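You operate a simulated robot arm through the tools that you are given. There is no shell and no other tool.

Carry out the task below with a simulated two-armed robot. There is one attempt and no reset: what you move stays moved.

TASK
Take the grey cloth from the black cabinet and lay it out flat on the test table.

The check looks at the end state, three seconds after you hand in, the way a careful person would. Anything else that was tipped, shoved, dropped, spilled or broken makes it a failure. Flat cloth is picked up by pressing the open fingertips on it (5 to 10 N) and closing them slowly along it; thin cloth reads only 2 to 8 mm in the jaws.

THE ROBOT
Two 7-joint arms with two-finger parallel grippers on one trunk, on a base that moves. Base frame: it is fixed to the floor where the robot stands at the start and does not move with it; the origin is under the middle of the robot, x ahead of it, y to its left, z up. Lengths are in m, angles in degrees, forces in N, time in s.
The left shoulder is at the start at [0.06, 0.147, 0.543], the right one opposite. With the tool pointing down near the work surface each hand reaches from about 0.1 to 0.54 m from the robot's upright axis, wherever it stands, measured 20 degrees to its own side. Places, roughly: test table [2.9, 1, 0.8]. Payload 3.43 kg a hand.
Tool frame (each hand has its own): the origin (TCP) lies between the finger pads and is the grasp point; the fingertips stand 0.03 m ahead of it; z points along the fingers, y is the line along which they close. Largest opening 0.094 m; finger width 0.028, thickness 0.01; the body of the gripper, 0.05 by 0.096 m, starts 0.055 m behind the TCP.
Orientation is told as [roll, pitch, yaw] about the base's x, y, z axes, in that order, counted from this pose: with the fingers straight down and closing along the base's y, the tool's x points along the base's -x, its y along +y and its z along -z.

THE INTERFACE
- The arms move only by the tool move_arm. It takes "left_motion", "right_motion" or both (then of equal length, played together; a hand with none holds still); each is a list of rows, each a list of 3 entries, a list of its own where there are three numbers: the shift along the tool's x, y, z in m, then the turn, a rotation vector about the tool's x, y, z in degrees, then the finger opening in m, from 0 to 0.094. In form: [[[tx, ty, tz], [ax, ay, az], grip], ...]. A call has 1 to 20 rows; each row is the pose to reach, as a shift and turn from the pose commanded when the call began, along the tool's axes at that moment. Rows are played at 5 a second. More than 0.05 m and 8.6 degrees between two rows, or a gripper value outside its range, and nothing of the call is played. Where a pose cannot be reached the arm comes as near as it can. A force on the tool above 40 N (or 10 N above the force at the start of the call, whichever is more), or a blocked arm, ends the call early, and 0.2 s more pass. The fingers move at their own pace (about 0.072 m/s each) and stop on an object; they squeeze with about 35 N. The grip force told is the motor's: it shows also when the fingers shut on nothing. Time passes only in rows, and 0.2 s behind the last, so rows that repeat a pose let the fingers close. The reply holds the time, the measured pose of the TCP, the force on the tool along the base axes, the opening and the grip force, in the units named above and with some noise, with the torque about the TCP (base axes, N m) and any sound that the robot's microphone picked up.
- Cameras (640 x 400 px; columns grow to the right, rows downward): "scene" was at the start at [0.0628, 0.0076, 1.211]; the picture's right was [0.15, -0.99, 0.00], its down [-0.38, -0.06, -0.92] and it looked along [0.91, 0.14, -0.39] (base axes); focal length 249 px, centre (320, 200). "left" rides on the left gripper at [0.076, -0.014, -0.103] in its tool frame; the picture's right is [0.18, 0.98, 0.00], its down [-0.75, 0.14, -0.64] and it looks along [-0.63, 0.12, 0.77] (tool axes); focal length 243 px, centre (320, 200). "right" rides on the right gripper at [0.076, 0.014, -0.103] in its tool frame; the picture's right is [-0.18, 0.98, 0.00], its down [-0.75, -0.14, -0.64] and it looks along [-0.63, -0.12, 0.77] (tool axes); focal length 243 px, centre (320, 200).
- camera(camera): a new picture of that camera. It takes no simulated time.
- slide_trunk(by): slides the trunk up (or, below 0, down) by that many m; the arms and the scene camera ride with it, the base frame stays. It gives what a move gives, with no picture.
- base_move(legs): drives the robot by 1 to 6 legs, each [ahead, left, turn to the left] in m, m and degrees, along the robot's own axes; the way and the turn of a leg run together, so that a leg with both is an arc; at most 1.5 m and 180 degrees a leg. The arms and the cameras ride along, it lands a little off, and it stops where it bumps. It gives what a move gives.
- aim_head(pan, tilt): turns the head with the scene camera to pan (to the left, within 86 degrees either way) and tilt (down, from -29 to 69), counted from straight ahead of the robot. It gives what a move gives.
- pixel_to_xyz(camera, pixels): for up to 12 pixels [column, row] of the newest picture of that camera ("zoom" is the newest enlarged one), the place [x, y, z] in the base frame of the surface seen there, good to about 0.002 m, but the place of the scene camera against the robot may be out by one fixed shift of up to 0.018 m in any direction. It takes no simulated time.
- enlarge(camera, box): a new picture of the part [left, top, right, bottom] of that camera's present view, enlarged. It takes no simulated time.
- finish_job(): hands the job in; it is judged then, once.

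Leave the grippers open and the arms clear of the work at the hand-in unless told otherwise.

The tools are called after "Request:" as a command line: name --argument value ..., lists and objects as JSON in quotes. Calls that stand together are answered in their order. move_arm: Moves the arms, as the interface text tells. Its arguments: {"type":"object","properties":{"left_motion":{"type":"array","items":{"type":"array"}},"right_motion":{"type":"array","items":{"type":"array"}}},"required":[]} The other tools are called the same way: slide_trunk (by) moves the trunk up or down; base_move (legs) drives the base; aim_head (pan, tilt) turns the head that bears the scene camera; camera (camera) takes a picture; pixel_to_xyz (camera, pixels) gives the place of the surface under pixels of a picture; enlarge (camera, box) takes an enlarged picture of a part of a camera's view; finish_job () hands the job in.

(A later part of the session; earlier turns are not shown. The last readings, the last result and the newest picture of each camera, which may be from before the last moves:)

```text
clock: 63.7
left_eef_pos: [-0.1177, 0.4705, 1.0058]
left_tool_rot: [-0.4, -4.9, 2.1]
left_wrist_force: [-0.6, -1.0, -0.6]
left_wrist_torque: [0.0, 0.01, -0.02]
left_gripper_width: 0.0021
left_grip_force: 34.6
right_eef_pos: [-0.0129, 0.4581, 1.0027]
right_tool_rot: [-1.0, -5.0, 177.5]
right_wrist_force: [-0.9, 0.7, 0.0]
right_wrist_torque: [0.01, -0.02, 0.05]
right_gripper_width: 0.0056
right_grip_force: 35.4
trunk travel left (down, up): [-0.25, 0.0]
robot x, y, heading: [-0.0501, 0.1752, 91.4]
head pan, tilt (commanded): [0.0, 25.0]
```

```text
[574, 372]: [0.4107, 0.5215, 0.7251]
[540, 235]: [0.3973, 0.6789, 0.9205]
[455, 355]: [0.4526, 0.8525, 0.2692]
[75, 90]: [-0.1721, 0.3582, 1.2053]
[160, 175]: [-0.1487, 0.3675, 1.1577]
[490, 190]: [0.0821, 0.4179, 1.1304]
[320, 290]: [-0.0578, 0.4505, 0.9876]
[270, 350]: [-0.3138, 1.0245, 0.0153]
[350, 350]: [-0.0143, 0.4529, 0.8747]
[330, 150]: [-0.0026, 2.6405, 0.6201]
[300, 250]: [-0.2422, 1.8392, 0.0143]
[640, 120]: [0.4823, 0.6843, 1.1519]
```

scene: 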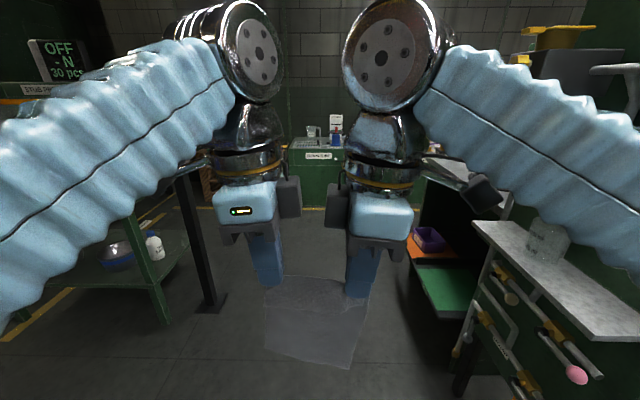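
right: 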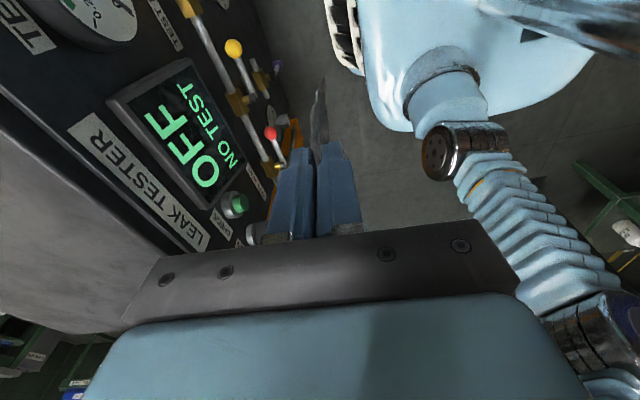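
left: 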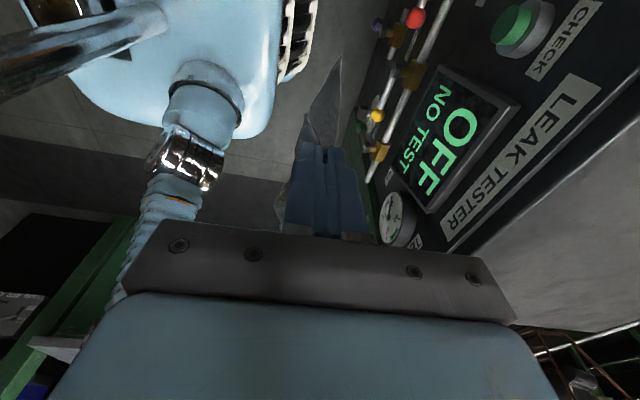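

The corridor is free between x≈−0.55 and +0.34; the robot at x≈−0.07 needs about ±0.33. I drive ahead (along +y) in two legs and then look.

Request:
base_move --legs '[[0.8, 0, -1.4], [0.85, 0, 0]]'

Request:
camera --camera "scene"

Request:
aim_head --pan -70 --tilt 20

Request:
camera --camera "scene"

```text
clock: 71.9
left_eef_pos: [-0.1149, 2.0764, 1.0072]
left_tool_rot: [-0.4, -4.9, 0.7]
left_wrist_force: [-0.1, 0.2, 1.1]
left_wrist_torque: [0.01, -0.03, -0.02]
left_gripper_width: 0.0019
left_grip_force: 35.0
right_eef_pos: [-0.0104, 2.0635, 1.0036]
right_tool_rot: [-1.0, -5.1, 176.0]
right_wrist_force: [0.0, -0.7, 0.3]
right_wrist_torque: [0.02, -0.02, 0.06]
right_gripper_width: 0.0056
right_grip_force: 34.4
trunk travel left (down, up): [-0.25, 0.0]
robot x, y, heading: [-0.0524, 1.7812, 89.8]
head pan, tilt (commanded): [0.0, 25.0]
```

```text
taken
```

scene: 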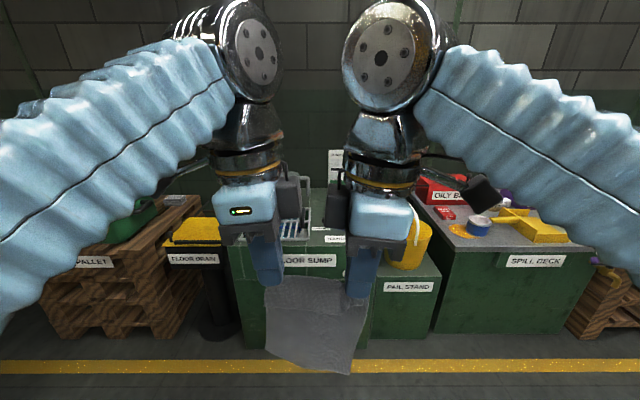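

```text
clock: 73.3
left_eef_pos: [-0.1135, 2.0776, 1.0062]
left_tool_rot: [-0.4, -4.9, 0.7]
left_wrist_force: [0.0, 0.1, 0.2]
left_wrist_torque: [0.01, -0.01, -0.03]
left_gripper_width: 0.0017
left_grip_force: 35.1
right_eef_pos: [-0.0095, 2.0622, 1.0031]
right_tool_rot: [-1.1, -5.0, 176.1]
right_wrist_force: [0.2, -0.3, 0.8]
right_wrist_torque: [0.02, 0.01, 0.02]
right_gripper_width: 0.0055
right_grip_force: 35.0
trunk travel left (down, up): [-0.25, 0.0]
robot x, y, heading: [-0.057, 1.7791, 89.9]
head pan, tilt (commanded): [-70.0, 20.0]
```

```text
taken
```

scene: 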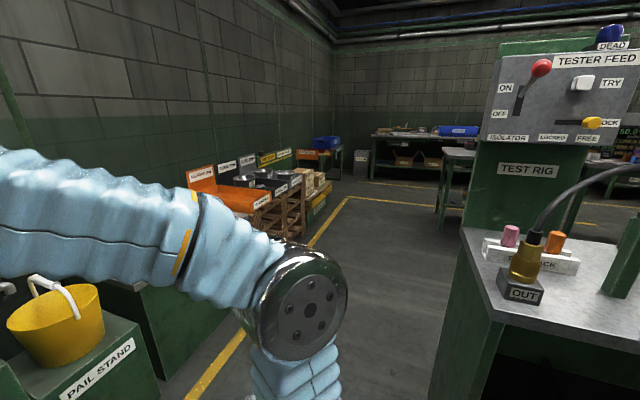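

The aisle leads on to the tables at the back. I measure its borders.

Request:
pixel_to_xyz --camera "scene" --pixels '[[466, 250], [485, 140], [435, 395], [440, 300], [470, 225], [345, 200], [300, 235], [215, 180], [265, 195], [325, 190], [440, 180], [440, 215]]'

Request:
enlarge --camera "scene" --box '[240, 110, 480, 260]'

```text
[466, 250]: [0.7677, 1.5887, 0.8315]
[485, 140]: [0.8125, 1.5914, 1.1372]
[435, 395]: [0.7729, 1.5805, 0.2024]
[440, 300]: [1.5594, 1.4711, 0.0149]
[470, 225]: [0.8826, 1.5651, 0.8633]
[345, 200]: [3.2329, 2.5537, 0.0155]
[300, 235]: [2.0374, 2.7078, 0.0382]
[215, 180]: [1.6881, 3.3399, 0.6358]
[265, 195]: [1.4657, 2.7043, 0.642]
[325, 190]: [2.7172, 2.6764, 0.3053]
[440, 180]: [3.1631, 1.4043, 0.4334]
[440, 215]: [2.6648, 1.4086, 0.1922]
```

```text
2.67 times, centred on (360, 185) of scene
```

zoom: 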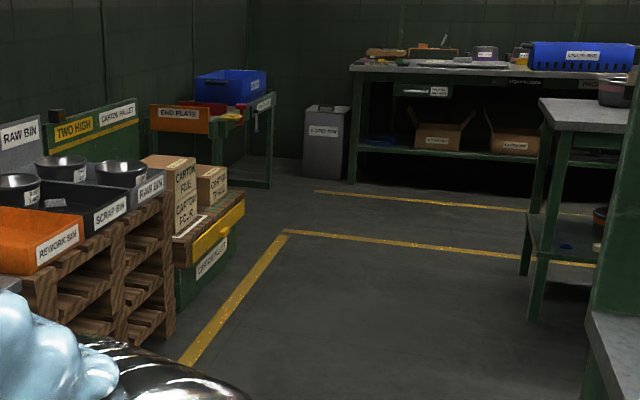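

The aisle is free from y≈1.6 (test rig) to y≈2.7 (pallets). I go ahead 0.19 m to y≈1.97, turn right to heading 0, and look along the aisle.

Request:
base_move --legs '[[0.19, 0, 0], [0, 0, -45], [0, 0, -45]]'

Request:
aim_head --pan 0 --tilt 25

Request:
camera --camera "scene"

Request:
pixel_to_xyz --camera "scene" --pixels '[[320, 330], [250, 350], [200, 330], [450, 330], [480, 260], [420, 200], [300, 130], [160, 300], [500, 300], [560, 330], [440, 130], [330, 200]]'

```text
clock: 79.0
left_eef_pos: [0.2409, 2.0293, 1.0063]
left_tool_rot: [-0.3, -5.0, -89.6]
left_wrist_force: [-0.1, -0.7, -0.9]
left_wrist_torque: [-0.03, 0.02, 0.07]
left_gripper_width: 0.002
left_grip_force: 34.8
right_eef_pos: [0.2278, 1.927, 1.003]
right_tool_rot: [-1.1, -5.1, 85.9]
right_wrist_force: [-0.4, 0.5, -1.5]
right_wrist_torque: [0.0, 0.0, 0.0]
right_gripper_width: 0.0059
right_grip_force: 35.0
trunk travel left (down, up): [-0.25, 0.0]
robot x, y, heading: [-0.0561, 1.9712, -0.6]
head pan, tilt (commanded): [-70.0, 20.0]
```

```text
clock: 80.4
left_eef_pos: [0.2417, 2.03, 1.007]
left_tool_rot: [-0.3, -5.0, -89.6]
left_wrist_force: [0.5, -0.6, 0.5]
left_wrist_torque: [-0.03, 0.01, 0.03]
left_gripper_width: 0.0022
left_grip_force: 35.0
right_eef_pos: [0.2253, 1.9258, 1.0028]
right_tool_rot: [-1.0, -4.9, 85.8]
right_wrist_force: [0.6, 1.4, 0.2]
right_wrist_torque: [0.01, -0.02, -0.04]
right_gripper_width: 0.006
right_grip_force: 35.0
trunk travel left (down, up): [-0.25, 0.0]
robot x, y, heading: [-0.0588, 1.9722, -0.3]
head pan, tilt (commanded): [0.0, 25.0]
```

```text
taken
```

scene: 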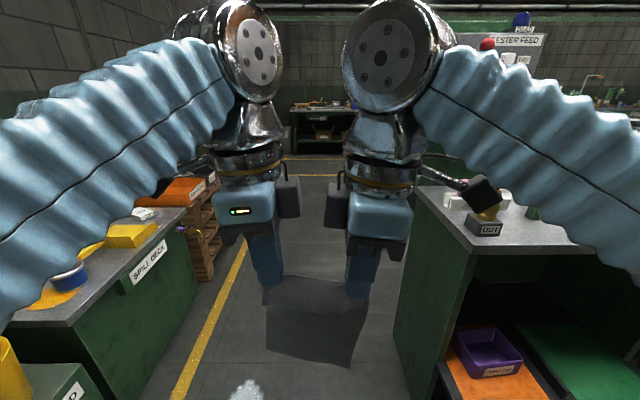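

```text
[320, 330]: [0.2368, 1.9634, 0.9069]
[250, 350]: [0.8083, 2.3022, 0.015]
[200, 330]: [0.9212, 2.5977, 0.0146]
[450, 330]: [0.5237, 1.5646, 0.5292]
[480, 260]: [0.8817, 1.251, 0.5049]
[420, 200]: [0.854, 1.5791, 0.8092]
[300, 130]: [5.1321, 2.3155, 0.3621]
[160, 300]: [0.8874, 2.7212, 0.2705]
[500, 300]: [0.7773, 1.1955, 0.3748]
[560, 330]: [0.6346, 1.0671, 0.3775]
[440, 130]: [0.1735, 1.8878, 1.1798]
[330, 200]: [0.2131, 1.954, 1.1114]
```

The way is clear: puddle edge at y≈2.2, rig at y≤1.59. I drive 1.0 m ahead.

Request:
base_move --legs '[[1.0, 0, 0.3]]'

Request:
aim_head --pan -40 --tilt 25

Request:
camera --camera "scene"

Request:
aim_head --pan -75 --tilt 25

Request:
camera --camera "scene"

```text
clock: 85.7
left_eef_pos: [1.2688, 2.0316, 1.0073]
left_tool_rot: [-0.2, -5.0, -88.9]
left_wrist_force: [0.5, -0.3, -0.1]
left_wrist_torque: [0.01, 0.01, 0.02]
left_gripper_width: 0.0022
left_grip_force: 34.6
right_eef_pos: [1.2571, 1.9289, 1.0019]
right_tool_rot: [-1.0, -5.0, 86.5]
right_wrist_force: [0.5, 0.6, -0.1]
right_wrist_torque: [0.0, 0.02, -0.04]
right_gripper_width: 0.006
right_grip_force: 34.8
trunk travel left (down, up): [-0.25, 0.0]
robot x, y, heading: [0.9773, 1.9742, 0.2]
head pan, tilt (commanded): [0.0, 25.0]
```

```text
clock: 86.8
left_eef_pos: [1.2698, 2.0317, 1.0062]
left_tool_rot: [-0.3, -4.9, -88.9]
left_wrist_force: [-0.4, 0.1, 0.7]
left_wrist_torque: [-0.03, 0.05, 0.04]
left_gripper_width: 0.0018
left_grip_force: 35.1
right_eef_pos: [1.2553, 1.9273, 1.0024]
right_tool_rot: [-0.9, -5.0, 86.5]
right_wrist_force: [-0.4, 1.0, -0.5]
right_wrist_torque: [0.01, -0.02, 0.0]
right_gripper_width: 0.0058
right_grip_force: 35.2
trunk travel left (down, up): [-0.25, 0.0]
robot x, y, heading: [0.9742, 1.9722, 0.3]
head pan, tilt (commanded): [-40.0, 25.0]
```

```text
taken
```

scene: 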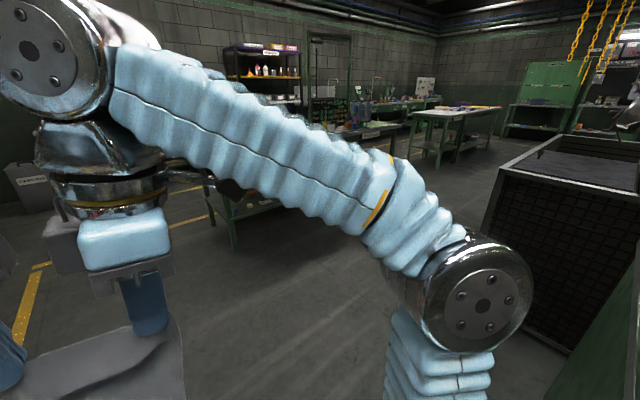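

```text
clock: 87.8
left_eef_pos: [1.2709, 2.0332, 1.0065]
left_tool_rot: [-0.4, -4.9, -89.0]
left_wrist_force: [0.6, 0.3, 0.0]
left_wrist_torque: [0.02, 0.03, 0.04]
left_gripper_width: 0.0016
left_grip_force: 34.8
right_eef_pos: [1.2566, 1.9267, 1.0013]
right_tool_rot: [-1.0, -5.0, 86.5]
right_wrist_force: [0.3, 0.1, 0.1]
right_wrist_torque: [0.02, -0.01, 0.01]
right_gripper_width: 0.0061
right_grip_force: 35.3
trunk travel left (down, up): [-0.25, 0.0]
robot x, y, heading: [0.9728, 1.9704, 0.4]
head pan, tilt (commanded): [-75.0, 25.0]
```

```text
taken
```

scene: 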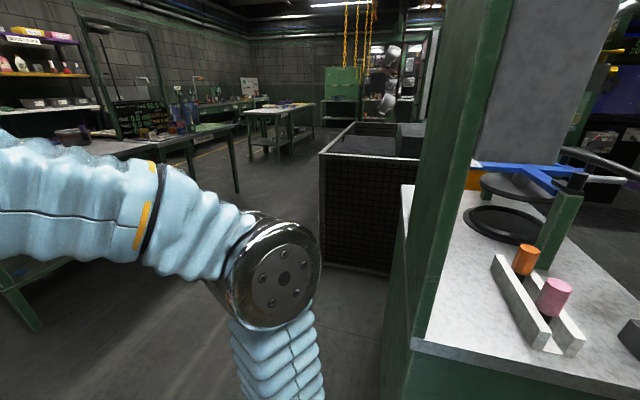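

There is a dark mesh box behind the rig. I measure it and the free floor beside it.

Request:
pixel_to_xyz --camera "scene" --pixels '[[322, 157], [356, 124], [325, 255], [400, 160], [300, 150], [290, 200], [300, 260], [240, 190], [40, 320], [330, 320], [350, 330], [410, 200]]'

Request:
aim_head --pan -25 --tilt 30

Request:
camera --camera "scene"

Request:
pixel_to_xyz --camera "scene" --pixels '[[280, 350], [330, 300], [250, 220], [220, 180], [400, 300], [300, 220], [200, 160], [160, 200]]'

```text
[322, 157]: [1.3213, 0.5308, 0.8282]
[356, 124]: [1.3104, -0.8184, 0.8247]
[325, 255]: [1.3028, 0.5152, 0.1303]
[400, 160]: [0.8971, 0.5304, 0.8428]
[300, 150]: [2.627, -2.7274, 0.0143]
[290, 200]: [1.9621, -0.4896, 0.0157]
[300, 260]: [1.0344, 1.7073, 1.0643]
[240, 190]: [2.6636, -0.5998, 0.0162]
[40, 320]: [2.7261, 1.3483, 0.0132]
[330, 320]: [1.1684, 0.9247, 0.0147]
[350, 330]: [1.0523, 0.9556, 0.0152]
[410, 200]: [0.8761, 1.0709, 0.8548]
```

```text
clock: 89.0
left_eef_pos: [1.2705, 2.032, 1.0064]
left_tool_rot: [-0.3, -4.9, -88.9]
left_wrist_force: [0.2, 0.6, -1.2]
left_wrist_torque: [-0.01, -0.02, 0.05]
left_gripper_width: 0.0018
left_grip_force: 34.8
right_eef_pos: [1.2568, 1.9268, 1.0029]
right_tool_rot: [-1.0, -4.9, 86.5]
right_wrist_force: [-0.5, -0.1, 0.1]
right_wrist_torque: [-0.01, -0.03, 0.0]
right_gripper_width: 0.0061
right_grip_force: 34.8
trunk travel left (down, up): [-0.25, 0.0]
robot x, y, heading: [0.9737, 1.9687, 0.1]
head pan, tilt (commanded): [-25.0, 30.0]
```

```text
taken
```

scene: 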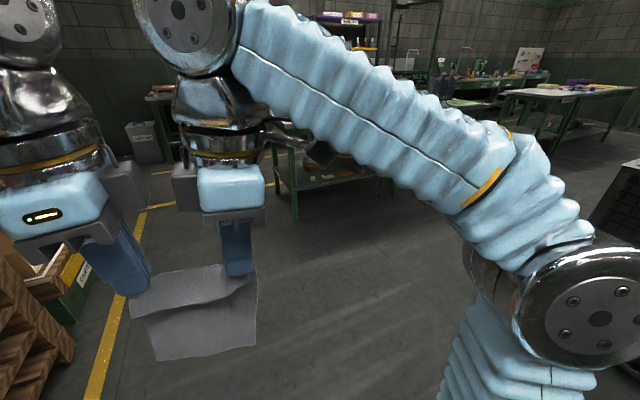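

```text
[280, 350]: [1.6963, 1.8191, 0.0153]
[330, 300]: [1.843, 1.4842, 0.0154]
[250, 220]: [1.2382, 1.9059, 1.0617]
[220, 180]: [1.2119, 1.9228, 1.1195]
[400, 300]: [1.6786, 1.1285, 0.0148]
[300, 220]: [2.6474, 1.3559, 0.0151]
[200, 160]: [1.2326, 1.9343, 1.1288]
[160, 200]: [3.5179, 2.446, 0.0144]
```

Wide open floor ahead and to the right. I drive 0.9 m ahead and then 1.04 m to the right, to stand in front of the test table at about (1.87, 0.93).

Request:
base_move --legs '[[0.9, 0, 0], [0, -1.04, 0]]'

Request:
aim_head --pan 0 --tilt 25

Request:
camera --camera "scene"

```text
clock: 98.6
left_eef_pos: [2.1503, 0.9812, 1.0058]
left_tool_rot: [-0.4, -4.9, -87.5]
left_wrist_force: [0.2, 0.1, 0.0]
left_wrist_torque: [-0.03, -0.05, 0.01]
left_gripper_width: 0.0017
left_grip_force: 35.3
right_eef_pos: [2.1416, 0.8777, 1.0017]
right_tool_rot: [-1.0, -5.0, 87.8]
right_wrist_force: [1.0, 0.2, -0.2]
right_wrist_torque: [0.0, 0.01, -0.03]
right_gripper_width: 0.0061
right_grip_force: 34.9
trunk travel left (down, up): [-0.25, 0.0]
robot x, y, heading: [1.8593, 0.9133, 1.6]
head pan, tilt (commanded): [-25.0, 30.0]
```

```text
clock: 99.5
left_eef_pos: [2.1508, 0.9816, 1.006]
left_tool_rot: [-0.3, -4.9, -87.6]
left_wrist_force: [-0.1, -0.8, 0.1]
left_wrist_torque: [-0.02, 0.02, -0.02]
left_gripper_width: 0.0019
left_grip_force: 34.9
right_eef_pos: [2.1389, 0.877, 1.0017]
right_tool_rot: [-1.0, -4.9, 87.8]
right_wrist_force: [0.4, -0.2, -0.1]
right_wrist_torque: [0.03, 0.04, -0.02]
right_gripper_width: 0.0061
right_grip_force: 35.1
trunk travel left (down, up): [-0.25, 0.0]
robot x, y, heading: [1.8568, 0.9139, 1.5]
head pan, tilt (commanded): [0.0, 25.0]
```

```text
taken
```

scene: 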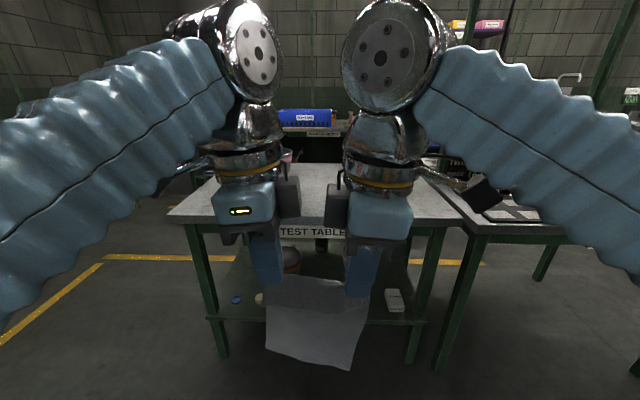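

The cloth still hangs well. I measure table edge, under-shelf and legs to see how near I can stand.

Request:
pixel_to_xyz --camera "scene" --pixels '[[175, 217], [310, 220], [455, 217], [310, 235], [213, 323], [390, 318], [415, 290], [200, 270], [236, 300], [392, 300], [285, 262], [320, 210]]'

Request:
aim_head --pan 0 --tilt 5

Request:
camera --camera "scene"

```text
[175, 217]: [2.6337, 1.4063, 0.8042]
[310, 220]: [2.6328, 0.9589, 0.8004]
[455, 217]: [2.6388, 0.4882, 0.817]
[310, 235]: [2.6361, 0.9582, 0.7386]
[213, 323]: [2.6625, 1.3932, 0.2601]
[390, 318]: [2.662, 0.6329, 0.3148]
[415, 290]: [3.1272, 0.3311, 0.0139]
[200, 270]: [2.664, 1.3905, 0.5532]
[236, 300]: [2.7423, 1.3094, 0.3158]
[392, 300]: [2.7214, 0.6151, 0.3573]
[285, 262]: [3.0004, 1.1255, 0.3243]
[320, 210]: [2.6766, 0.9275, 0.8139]
```

```text
clock: 100.3
left_eef_pos: [2.1506, 0.9801, 1.0066]
left_tool_rot: [-0.2, -4.8, -87.6]
left_wrist_force: [0.0, -0.9, 1.7]
left_wrist_torque: [-0.01, 0.0, -0.01]
left_gripper_width: 0.0016
left_grip_force: 34.7
right_eef_pos: [2.1391, 0.877, 1.0022]
right_tool_rot: [-0.9, -5.0, 87.8]
right_wrist_force: [0.3, 0.7, 0.2]
right_wrist_torque: [0.0, 0.01, -0.01]
right_gripper_width: 0.006
right_grip_force: 34.9
trunk travel left (down, up): [-0.25, 0.0]
robot x, y, heading: [1.8585, 0.9115, 1.5]
head pan, tilt (commanded): [0.0, 5.0]
```

```text
taken
```

scene: 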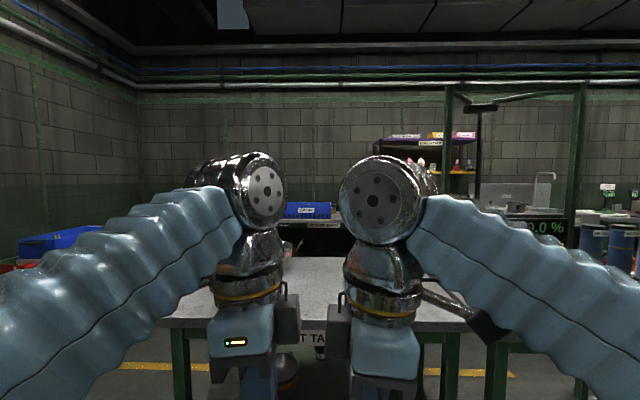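

The shelf front and legs are at x≈2.66, table top edge at x≈2.633, top z≈0.80. I straighten the heading (−1.5°), shift 0.03 m right, and go 0.48 m ahead. Hands at tips 0.97 m and the cloth's lower edge at ≈0.82 clears the top only barely, so first I check the cloth's lowest point.

Request:
aim_head --pan 0 --tilt 40

Request:
camera --camera "scene"

Request:
pixel_to_xyz --camera "scene" --pixels '[[268, 278], [310, 290], [350, 296], [270, 240], [360, 240], [268, 222], [360, 225], [310, 230], [345, 270]]'

```text
clock: 101.3
left_eef_pos: [2.1505, 0.9813, 1.0069]
left_tool_rot: [-0.3, -4.9, -87.7]
left_wrist_force: [-0.3, -0.3, -0.2]
left_wrist_torque: [0.01, -0.02, 0.03]
left_gripper_width: 0.002
left_grip_force: 35.2
right_eef_pos: [2.1404, 0.8778, 1.0026]
right_tool_rot: [-0.9, -5.0, 87.8]
right_wrist_force: [0.4, 0.6, -0.6]
right_wrist_torque: [0.02, 0.0, -0.02]
right_gripper_width: 0.0059
right_grip_force: 35.3
trunk travel left (down, up): [-0.25, 0.0]
robot x, y, heading: [1.855, 0.9175, 1.5]
head pan, tilt (commanded): [0.0, 40.0]
```

```text
taken
```

scene: 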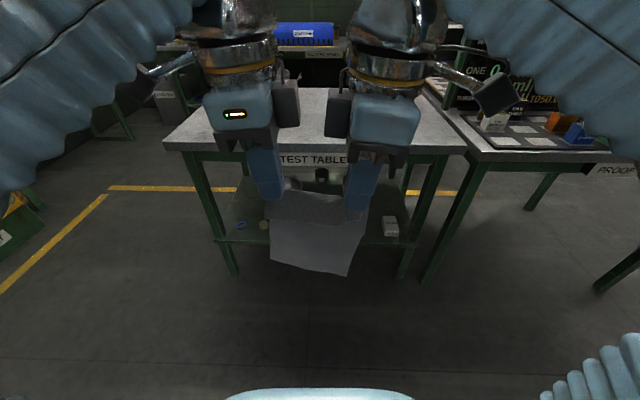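

```text
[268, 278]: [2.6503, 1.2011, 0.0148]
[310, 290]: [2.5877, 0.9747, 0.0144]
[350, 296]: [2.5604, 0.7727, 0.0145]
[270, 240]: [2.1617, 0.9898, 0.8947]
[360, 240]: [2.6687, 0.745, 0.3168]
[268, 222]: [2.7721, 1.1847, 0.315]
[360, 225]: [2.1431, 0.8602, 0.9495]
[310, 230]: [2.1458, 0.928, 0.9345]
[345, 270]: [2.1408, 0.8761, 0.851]
```

I read the cloth's bottom edge at (276,261), (310,268), (346,273).

Request:
pixel_to_xyz --camera "scene" --pixels '[[275, 259], [310, 266], [345, 273], [276, 200], [362, 210], [320, 215]]'

Request:
enlarge --camera "scene" --box '[230, 150, 400, 290]'

```text
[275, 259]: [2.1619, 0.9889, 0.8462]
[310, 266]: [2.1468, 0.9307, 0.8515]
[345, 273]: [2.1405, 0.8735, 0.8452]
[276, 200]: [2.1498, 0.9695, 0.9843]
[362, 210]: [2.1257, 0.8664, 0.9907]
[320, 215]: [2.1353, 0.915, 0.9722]
```

```text
2.86 times, centred on (315, 220) of scene
```

zoom: 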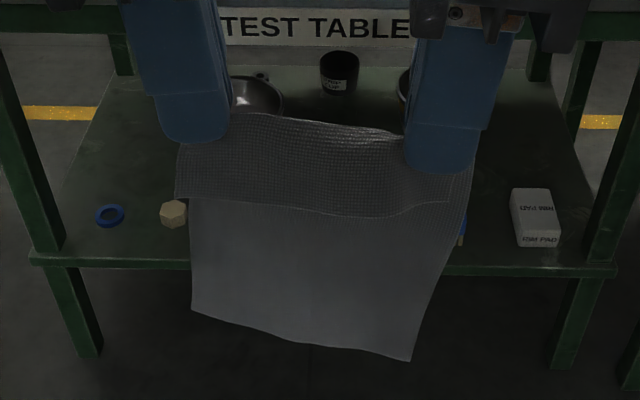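

The bottom edge is at true z≈0.83 (scene reads 0.845), the table at ≈0.80, so it clears by 3 cm. The pinched edge flap hangs on the robot side, as expected. I straighten up and drive ahead in two legs.

Request:
base_move --legs '[[0, -0.03, -1.5], [0.44, 0, 0]]'

Request:
camera --camera "scene"

Request:
camera --camera "left"

Request:
camera --camera "right"

```text
clock: 104.5
left_eef_pos: [2.6048, 0.9418, 1.0075]
left_tool_rot: [-0.2, -4.9, -89.3]
left_wrist_force: [0.1, -0.7, -0.3]
left_wrist_torque: [-0.03, 0.0, 0.01]
left_gripper_width: 0.0018
left_grip_force: 35.3
right_eef_pos: [2.591, 0.8369, 1.0022]
right_tool_rot: [-1.0, -5.0, 86.1]
right_wrist_force: [0.0, 0.2, 1.2]
right_wrist_torque: [0.04, 0.0, -0.02]
right_gripper_width: 0.006
right_grip_force: 35.2
trunk travel left (down, up): [-0.25, 0.0]
robot x, y, heading: [2.3053, 0.8836, -0.4]
head pan, tilt (commanded): [0.0, 40.0]
```

```text
taken
```

scene: 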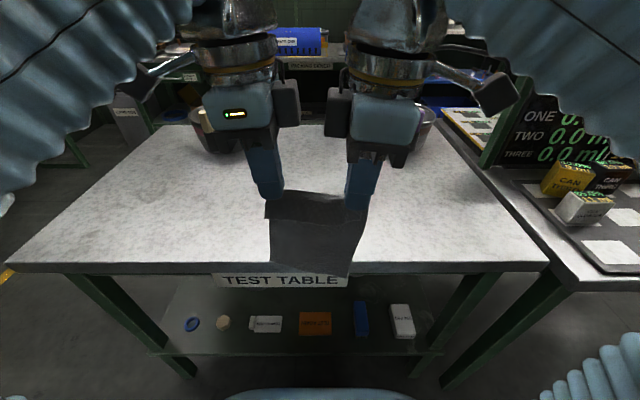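

```text
taken
```

left: 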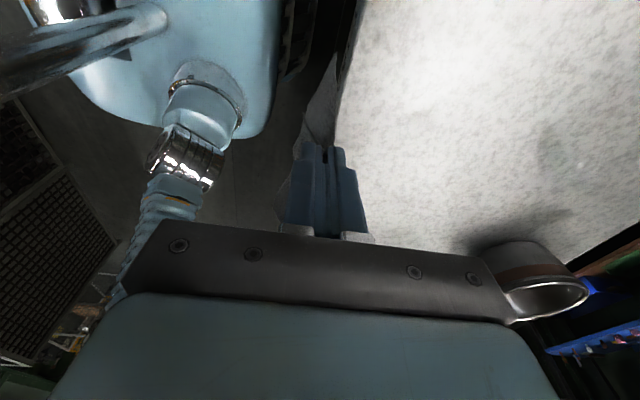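

```text
taken
```

right: 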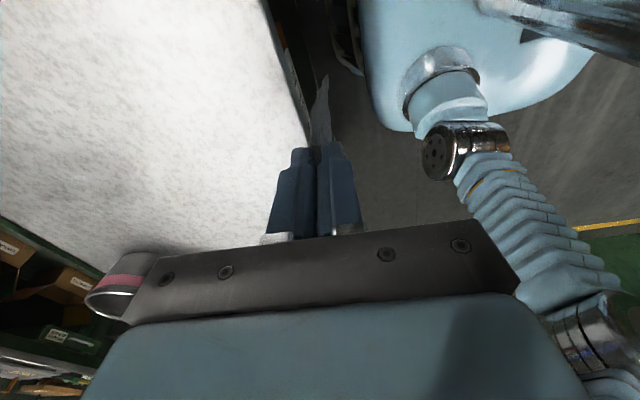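

I read the true table height and pot places with the hand cameras.

Request:
pixel_to_xyz --camera "left" --pixels '[[450, 150], [400, 100], [370, 40], [540, 200], [545, 255], [500, 250], [350, 60], [580, 290]]'

Request:
pixel_to_xyz --camera "right" --pixels '[[200, 150], [250, 100], [150, 200], [130, 260], [100, 300], [280, 60], [120, 282]]'

Request:
pixel_to_xyz --camera "scene" --pixels '[[300, 268], [275, 262], [348, 272], [230, 180], [420, 200], [300, 160], [220, 145], [425, 130], [205, 118]]'

```text
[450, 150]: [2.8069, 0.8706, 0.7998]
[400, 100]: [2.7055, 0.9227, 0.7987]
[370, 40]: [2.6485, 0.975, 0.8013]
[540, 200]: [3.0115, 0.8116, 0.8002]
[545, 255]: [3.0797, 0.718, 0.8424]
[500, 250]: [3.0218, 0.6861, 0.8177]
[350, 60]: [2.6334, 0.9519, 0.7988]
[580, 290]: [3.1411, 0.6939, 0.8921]
```

```text
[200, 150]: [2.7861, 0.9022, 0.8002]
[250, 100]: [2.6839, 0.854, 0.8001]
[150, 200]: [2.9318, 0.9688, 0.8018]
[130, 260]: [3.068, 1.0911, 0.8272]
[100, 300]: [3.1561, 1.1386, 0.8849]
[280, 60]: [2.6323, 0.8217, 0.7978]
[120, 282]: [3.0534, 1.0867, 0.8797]
```

```text
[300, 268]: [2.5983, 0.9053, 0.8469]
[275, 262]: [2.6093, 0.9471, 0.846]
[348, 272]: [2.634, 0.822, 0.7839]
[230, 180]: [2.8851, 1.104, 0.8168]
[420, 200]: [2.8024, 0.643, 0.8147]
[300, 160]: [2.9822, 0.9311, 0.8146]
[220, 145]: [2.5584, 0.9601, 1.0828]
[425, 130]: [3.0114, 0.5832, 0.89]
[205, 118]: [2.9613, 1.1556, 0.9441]
```

Table top is at z=0.800, front edge x≈2.633; pots stand at x≳3.0, well beside. I drive 0.085 m closer.

Request:
base_move --legs '[[0.085, 0, 0.4]]'

Request:
camera --camera "scene"

```text
clock: 105.6
left_eef_pos: [2.687, 0.9441, 1.0064]
left_tool_rot: [-0.3, -4.9, -88.9]
left_wrist_force: [-0.2, -0.7, -0.4]
left_wrist_torque: [-0.05, -0.01, 0.04]
left_gripper_width: 0.002
left_grip_force: 34.6
right_eef_pos: [2.6747, 0.8402, 1.0023]
right_tool_rot: [-1.0, -4.9, 86.5]
right_wrist_force: [-0.2, 0.0, 0.5]
right_wrist_torque: [0.03, -0.03, -0.04]
right_gripper_width: 0.006
right_grip_force: 35.2
trunk travel left (down, up): [-0.25, 0.0]
robot x, y, heading: [2.3894, 0.8816, 0.3]
head pan, tilt (commanded): [0.0, 40.0]
```

```text
taken
```

scene: 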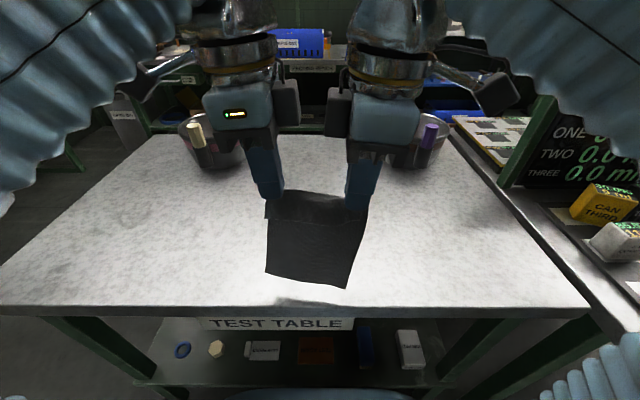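

Now the arms carry the cloth forward by 0.165 m at near constant height (ending at TCP z≈0.988), gently.

Request:
move_arm --left_motion '[[[0, 0.015, 0.001], [0, 0, 0], 0.0], [[0, 0.03, 0.003], [0, 0, 0], 0.0], [[0, 0.048, 0.005], [0, 0, 0], 0.0], [[-0.0005, 0.066, 0.008], [0, 0, 0], 0.0], [[-0.0007, 0.084, 0.01], [0, 0, 0], 0.0], [[-0.001, 0.102, 0.012], [0, 0, 0], 0.0], [[-0.0012, 0.12, 0.014], [0, 0, 0], 0.0], [[-0.0013, 0.138, 0.016], [0, 0, 0], 0.0], [[-0.0013, 0.154, 0.018], [0, 0, 0], 0.0], [[-0.0013, 0.165, 0.019], [0, 0, 0], 0.0], [[-0.0013, 0.165, 0.019], [0, 0, 0], 0.0]]' --right_motion '[[[-0.0009, -0.015, 0.001], [0, 0, 0], 0.0], [[-0.0018, -0.03, 0.003], [0, 0, 0], 0.0], [[-0.0028, -0.048, 0.005], [0, 0, 0], 0.0], [[-0.0036, -0.066, 0.006], [0, 0, 0], 0.0], [[-0.0046, -0.084, 0.008], [0, 0, 0], 0.0], [[-0.0055, -0.102, 0.01], [0, 0, 0], 0.0], [[-0.0064, -0.12, 0.011], [0, 0, 0], 0.0], [[-0.0073, -0.138, 0.013], [0, 0, 0], 0.0], [[-0.0081, -0.154, 0.014], [0, 0, 0], 0.0], [[-0.0086, -0.165, 0.015], [0, 0, 0], 0.0], [[-0.0086, -0.165, 0.015], [0, 0, 0], 0.0]]'

Request:
camera --camera "scene"

Request:
enlarge --camera "left" --box '[200, 20, 440, 240]'

```text
clock: 108.0
left_eef_pos: [2.8496, 0.9426, 0.9766]
left_tool_rot: [-0.2, -5.1, -88.9]
left_wrist_force: [-1.1, -1.4, 0.8]
left_wrist_torque: [-0.07, 0.03, 0.03]
left_gripper_width: 0.0019
left_grip_force: 34.9
left hand out of reach, approached as far as the arm can: row 9, 10, 11
right_eef_pos: [2.8289, 0.8406, 0.9905]
right_tool_rot: [-1.0, -5.0, 86.5]
right_wrist_force: [1.0, 2.1, -1.1]
right_wrist_torque: [0.03, -0.02, 0.0]
right_gripper_width: 0.0058
right_grip_force: 34.5
right hand out of reach, approached as far as the arm can: row 10, 11
trunk travel left (down, up): [-0.25, 0.0]
robot x, y, heading: [2.3941, 0.8839, 0.3]
head pan, tilt (commanded): [0.0, 40.0]
```

```text
taken
```

scene: 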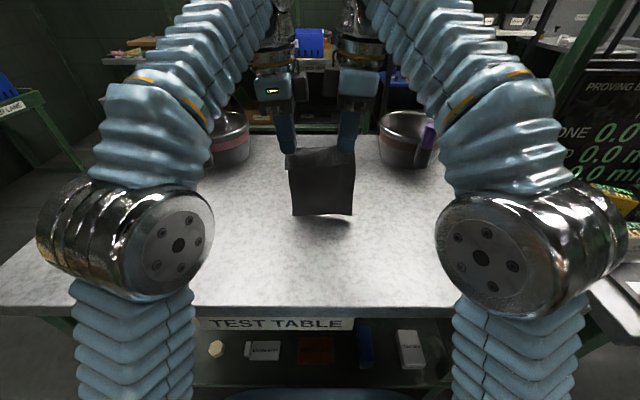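

```text
1.82 times, centred on (320, 130) of left
```

zoom: 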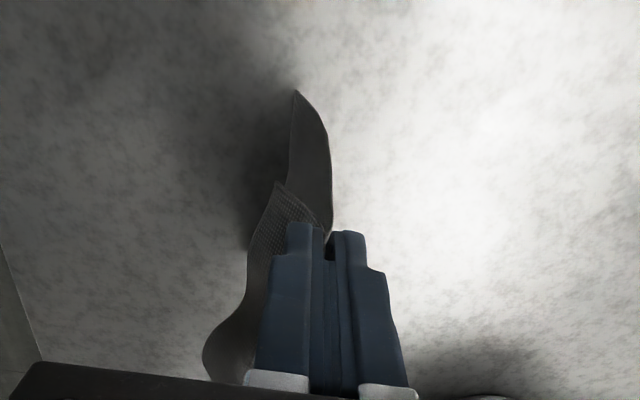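

The bottom edge is now just above the table. To gain reach I tilt both hands 20° so the fingers point forward (about base y), and push the TCPs a bit further (left to x≈2.895, right to ≈2.881, z≈0.99).

Request:
move_arm --left_motion '[[[0, 0.005, -0.004], [-4, 0, 0], 0.0], [[0, 0.013, -0.008], [-8, 0, 0], 0.0], [[0, 0.021, -0.011], [-12, 0, 0], 0.0], [[0, 0.03, -0.0134], [-16, 0, 0], 0.0], [[0, 0.038, -0.0134], [-20, 0, 0], 0.0], [[0, 0.045, -0.0134], [-20, 0, 0], 0.0], [[0, 0.045, -0.0134], [-20, 0, 0], 0.0]]' --right_motion '[[[-0.0003, -0.006, 0], [4, 0, 0], 0.0], [[-0.001, -0.015, 0], [8, 0, 0], 0.0], [[-0.0015, -0.025, 0], [12, 0, 0], 0.0], [[-0.002, -0.035, 0], [16, 0, 0], 0.0], [[-0.0027, -0.044, 0], [20, 0, 0], 0.0], [[-0.0032, -0.052, 0], [20, 0, 0], 0.0], [[-0.0032, -0.052, 0], [20, 0, 0], 0.0]]'

Request:
camera --camera "scene"

Request:
enlarge --camera "left" --box '[200, 20, 440, 240]'

```text
clock: 109.6
left_eef_pos: [2.8956, 0.9464, 0.9916]
left_tool_rot: [19.7, -4.9, -88.9]
left_wrist_force: [-0.8, -4.7, 0.7]
left_wrist_torque: [-0.14, 0.05, -0.05]
left_gripper_width: 0.0019
left_grip_force: 35.3
right_eef_pos: [2.879, 0.8394, 0.9906]
right_tool_rot: [-21.1, -4.8, 86.5]
right_wrist_force: [0.5, 4.7, -1.4]
right_wrist_torque: [0.11, -0.01, 0.02]
right_gripper_width: 0.0059
right_grip_force: 35.0
trunk travel left (down, up): [-0.25, 0.0]
robot x, y, heading: [2.3912, 0.8811, 0.4]
head pan, tilt (commanded): [0.0, 40.0]
```

```text
taken
```

scene: 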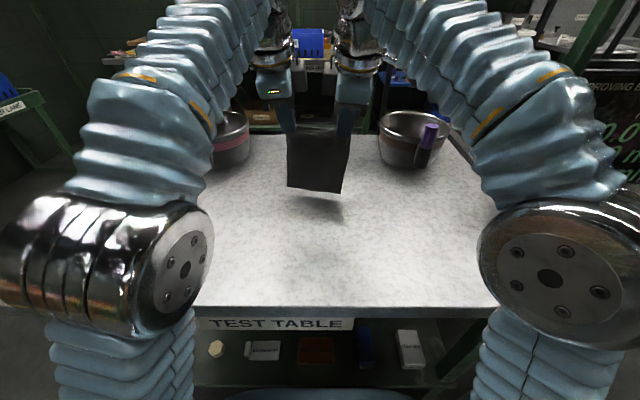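

```text
1.82 times, centred on (320, 130) of left
```

zoom: 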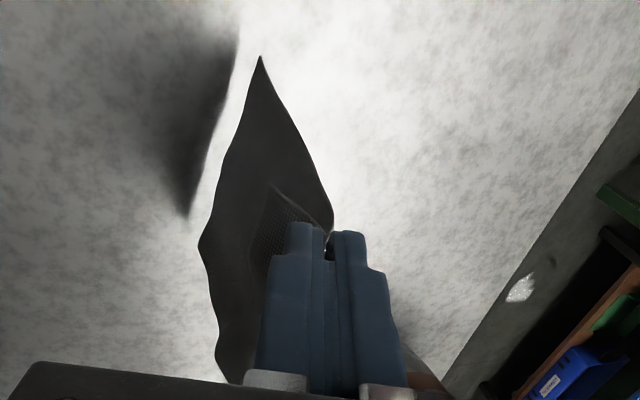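

The cloth is ~1.7 cm above the table, slightly stretched between the hands (±4.7 N sideways). I ease the hands 4 mm closer, lower until the free edge touches, and begin drawing back.

Request:
move_arm --left_motion '[[[-0.0005, -0.0022, 0.0061], [0, 0, 0], 0.0], [[-0.0008, -0.0046, 0.0127], [0, 0, 0], 0.0], [[-0.0003, -0.0104, 0.017], [0, 0, 0], 0.0], [[0.0004, -0.0199, 0.0199], [0, 0, 0], 0.0], [[0.0011, -0.0304, 0.0225], [0, 0, 0], 0.0]]' --right_motion '[[[-0.0005, 0.0021, 0.0053], [0, 0, 0], 0.0], [[-0.0009, 0.0047, 0.0118], [0, 0, 0], 0.0], [[-0.0002, 0.0106, 0.0159], [0, 0, 0], 0.0], [[0.0008, 0.0202, 0.0186], [0, 0, 0], 0.0], [[0.0019, 0.0307, 0.0209], [0, 0, 0], 0.0]]'

Request:
camera --camera "scene"

Request:
camera --camera "left"

Request:
camera --camera "right"

```text
clock: 110.8
left_eef_pos: [2.8722, 0.9459, 0.9614]
left_tool_rot: [19.8, -4.9, -88.9]
left_wrist_force: [-0.3, -0.9, 0.0]
left_wrist_torque: [-0.05, 0.06, -0.01]
left_gripper_width: 0.0017
left_grip_force: 34.7
right_eef_pos: [2.8618, 0.8407, 0.9622]
right_tool_rot: [-20.9, -5.0, 86.5]
right_wrist_force: [-0.4, 1.1, 0.0]
right_wrist_torque: [0.01, 0.03, -0.01]
right_gripper_width: 0.0062
right_grip_force: 35.2
trunk travel left (down, up): [-0.25, 0.0]
robot x, y, heading: [2.3912, 0.883, 0.3]
head pan, tilt (commanded): [0.0, 40.0]
```

```text
taken
```

scene: 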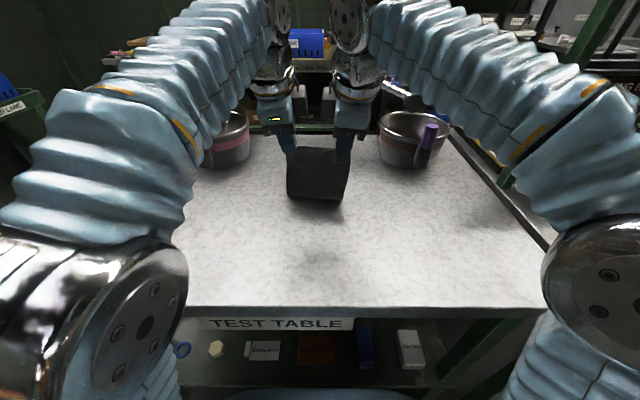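

```text
taken
```

left: 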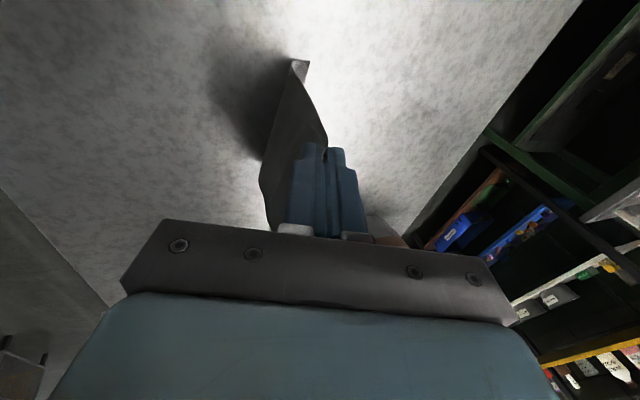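

```text
taken
```

right: 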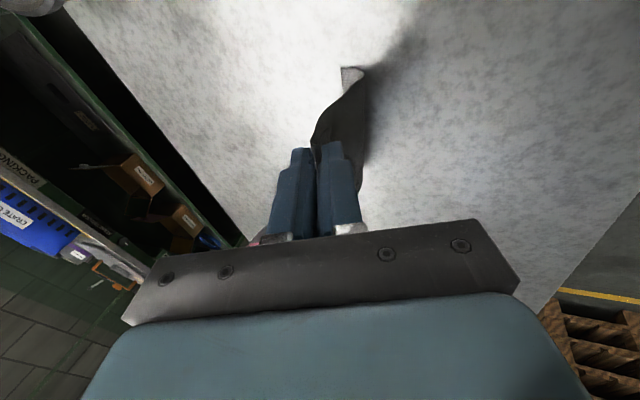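

The free edge touches and bends forward (+x) on both sides — just what is wanted. I go on drawing back and down.

Request:
move_arm --left_motion '[[[0.0008, -0.0108, 0.0035], [0, 0, 0], 0.0], [[0.0016, -0.0226, 0.0067], [0, 0, 0], 0.0], [[0.0024, -0.0347, 0.0108], [0, 0, 0], 0.0], [[0.0034, -0.048, 0.0155], [0, 0, 0], 0.0], [[0.0044, -0.0605, 0.0206], [0, 0, 0], 0.0]]' --right_motion '[[[0.0011, 0.0109, 0.0032], [0, 0, 0], 0.0], [[0.0023, 0.0227, 0.0061], [0, 0, 0], 0.0], [[0.0036, 0.0348, 0.0099], [0, 0, 0], 0.0], [[0.005, 0.0483, 0.0143], [0, 0, 0], 0.0], [[0.0064, 0.0608, 0.019], [0, 0, 0], 0.0]]'

Request:
camera --camera "scene"

Request:
camera --camera "left"

Request:
camera --camera "right"

```text
clock: 112.0
left_eef_pos: [2.8234, 0.9437, 0.9215]
left_tool_rot: [19.7, -4.9, -88.9]
left_wrist_force: [0.2, -0.1, -0.4]
left_wrist_torque: [-0.01, 0.05, 0.01]
left_gripper_width: 0.0017
left_grip_force: 34.6
right_eef_pos: [2.8103, 0.8417, 0.9215]
right_tool_rot: [-21.0, -5.0, 86.5]
right_wrist_force: [0.7, 1.0, -0.4]
right_wrist_torque: [0.04, 0.01, -0.01]
right_gripper_width: 0.0058
right_grip_force: 34.4
trunk travel left (down, up): [-0.25, 0.0]
robot x, y, heading: [2.3941, 0.8824, 0.1]
head pan, tilt (commanded): [0.0, 40.0]
```

```text
taken
```

scene: 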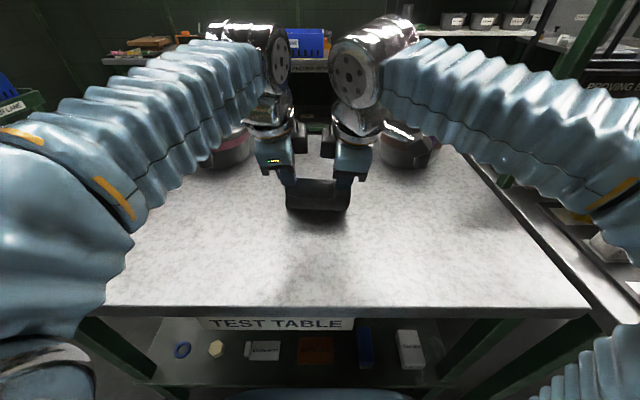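

```text
taken
```

left: 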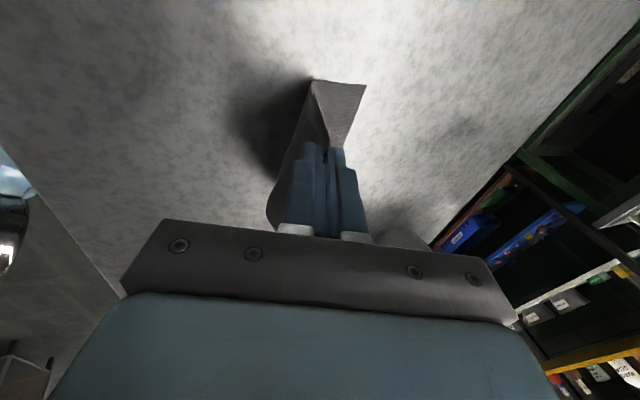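

```text
taken
```

right: 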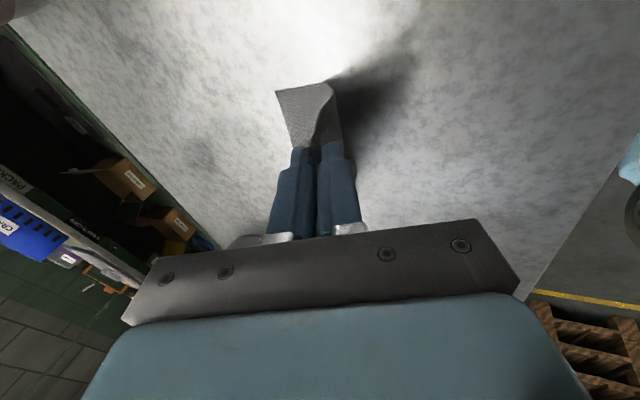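

The cloth lays forward nicely. I measure where its far corners are: (362,87) in "left" and (279,93) in "right".

Request:
pixel_to_xyz --camera "left" --pixels '[[363, 87], [315, 84], [340, 110], [345, 140]]'

Request:
pixel_to_xyz --camera "right" --pixels '[[279, 94], [326, 86], [300, 115], [295, 140]]'

```text
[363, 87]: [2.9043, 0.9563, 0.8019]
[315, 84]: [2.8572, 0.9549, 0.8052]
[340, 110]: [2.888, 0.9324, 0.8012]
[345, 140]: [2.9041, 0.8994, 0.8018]
```

```text
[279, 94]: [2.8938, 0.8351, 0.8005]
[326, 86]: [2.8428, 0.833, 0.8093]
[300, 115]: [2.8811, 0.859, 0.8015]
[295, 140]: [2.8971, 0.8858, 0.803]
```

Far edge lies at x≈2.90 with 5 cm already flat. I continue: draw back and down, rotating the hands back to vertical, until the tips are 1 cm above the table.

Request:
move_arm --left_motion '[[[0.0011, -0.0138, 0.0054], [2.7, 0, 0], 0.0], [[0.0021, -0.0263, 0.0121], [5.7, 0, 0], 0.0], [[0.0032, -0.0378, 0.0193], [8.7, 0, 0], 0.0], [[0.0043, -0.0494, 0.0265], [11.7, 0, 0], 0.0], [[0.0054, -0.06, 0.0341], [14.7, 0, 0], 0.0], [[0.0064, -0.0697, 0.0422], [17.7, 0, 0], 0.0], [[0.0074, -0.0778, 0.0498], [19.7, 0, 0], 0.0], [[0.0081, -0.0851, 0.0557], [19.7, 0, 0], 0.0], [[0.0081, -0.0851, 0.0557], [19.7, 0, 0], 0.0]]' --right_motion '[[[0.0014, 0.0116, 0.0062], [-3, 0, 0], 0.0], [[0.0028, 0.0242, 0.0125], [-6, 0, 0], 0.0], [[0.0042, 0.0358, 0.0194], [-9, 0, 0], 0.0], [[0.0056, 0.0476, 0.0262], [-12, 0, 0], 0.0], [[0.007, 0.0583, 0.0336], [-15, 0, 0], 0.0], [[0.0083, 0.0682, 0.0412], [-18, 0, 0], 0.0], [[0.0094, 0.0759, 0.0489], [-21, 0, 0], 0.0], [[0.0104, 0.0834, 0.0546], [-21, 0, 0], 0.0], [[0.0104, 0.0834, 0.0546], [-21, 0, 0], 0.0]]'

Request:
camera --camera "scene"

Request:
camera --camera "left"

Request:
camera --camera "right"

```text
clock: 114.0
left_eef_pos: [2.7609, 0.9444, 0.8385]
left_tool_rot: [0.1, -4.9, -88.8]
left_wrist_force: [0.1, 0.0, 1.2]
left_wrist_torque: [0.0, -0.03, 0.01]
left_gripper_width: 0.0018
left_grip_force: 34.8
right_eef_pos: [2.7506, 0.8412, 0.8396]
right_tool_rot: [0.0, -4.9, 86.6]
right_wrist_force: [-0.3, 1.2, -0.1]
right_wrist_torque: [0.0, 0.02, -0.01]
right_gripper_width: 0.0059
right_grip_force: 35.3
trunk travel left (down, up): [-0.25, 0.0]
robot x, y, heading: [2.3907, 0.8821, 0.6]
head pan, tilt (commanded): [0.0, 40.0]
```

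```text
taken
```

scene: 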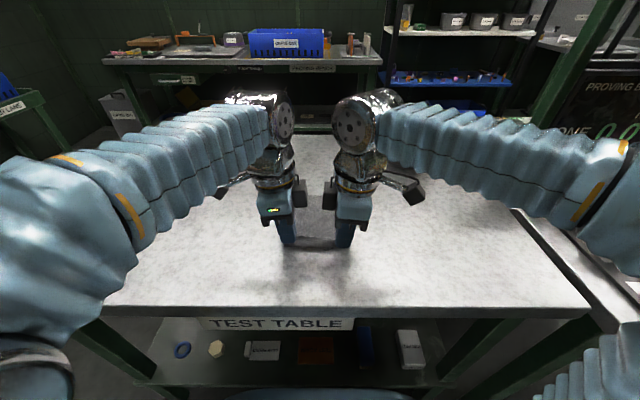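

```text
taken
```

left: 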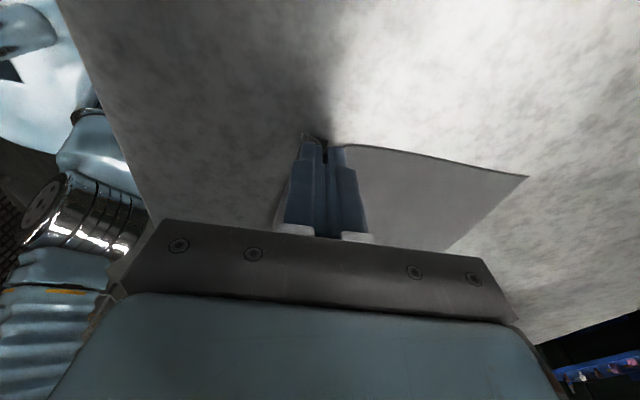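

```text
taken
```

right: 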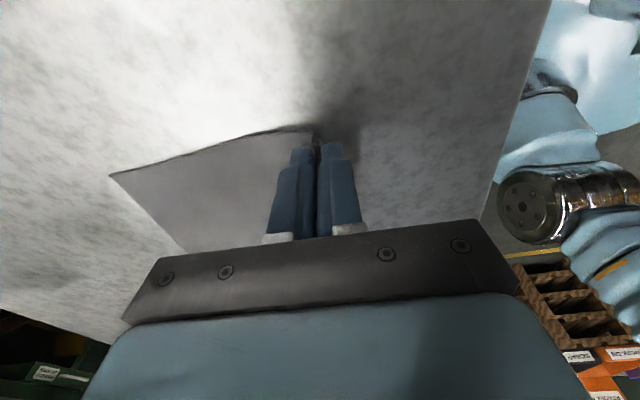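

The main part lies flat. I take closer views of the pinched edge on both hands.

Request:
enlarge --camera "left" --box '[220, 90, 460, 240]'

Request:
enlarge --camera "right" --box '[200, 90, 440, 240]'

Request:
enlarge --camera "scene" --box '[240, 170, 400, 280]'

```text
2.67 times, centred on (340, 165) of left
```

zoom: 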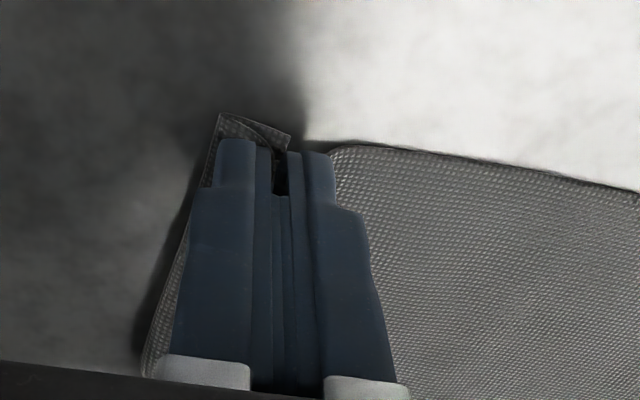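

```text
2.67 times, centred on (320, 165) of right
```

zoom: 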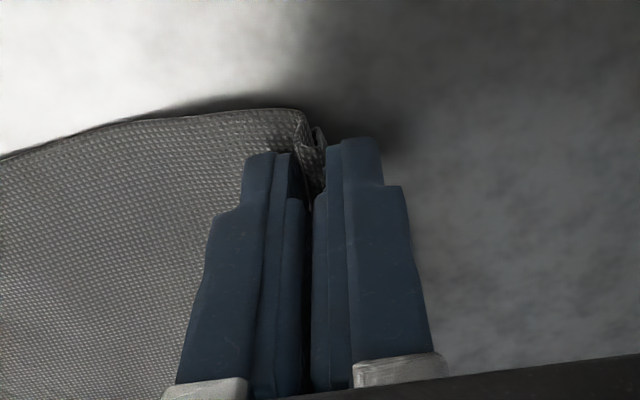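

```text
3.64 times, centred on (320, 225) of scene
```

zoom: 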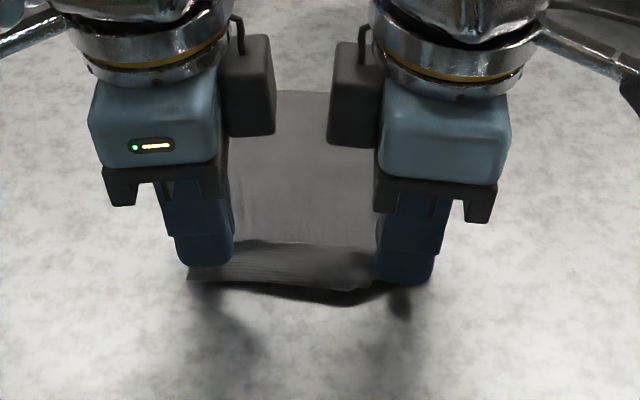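

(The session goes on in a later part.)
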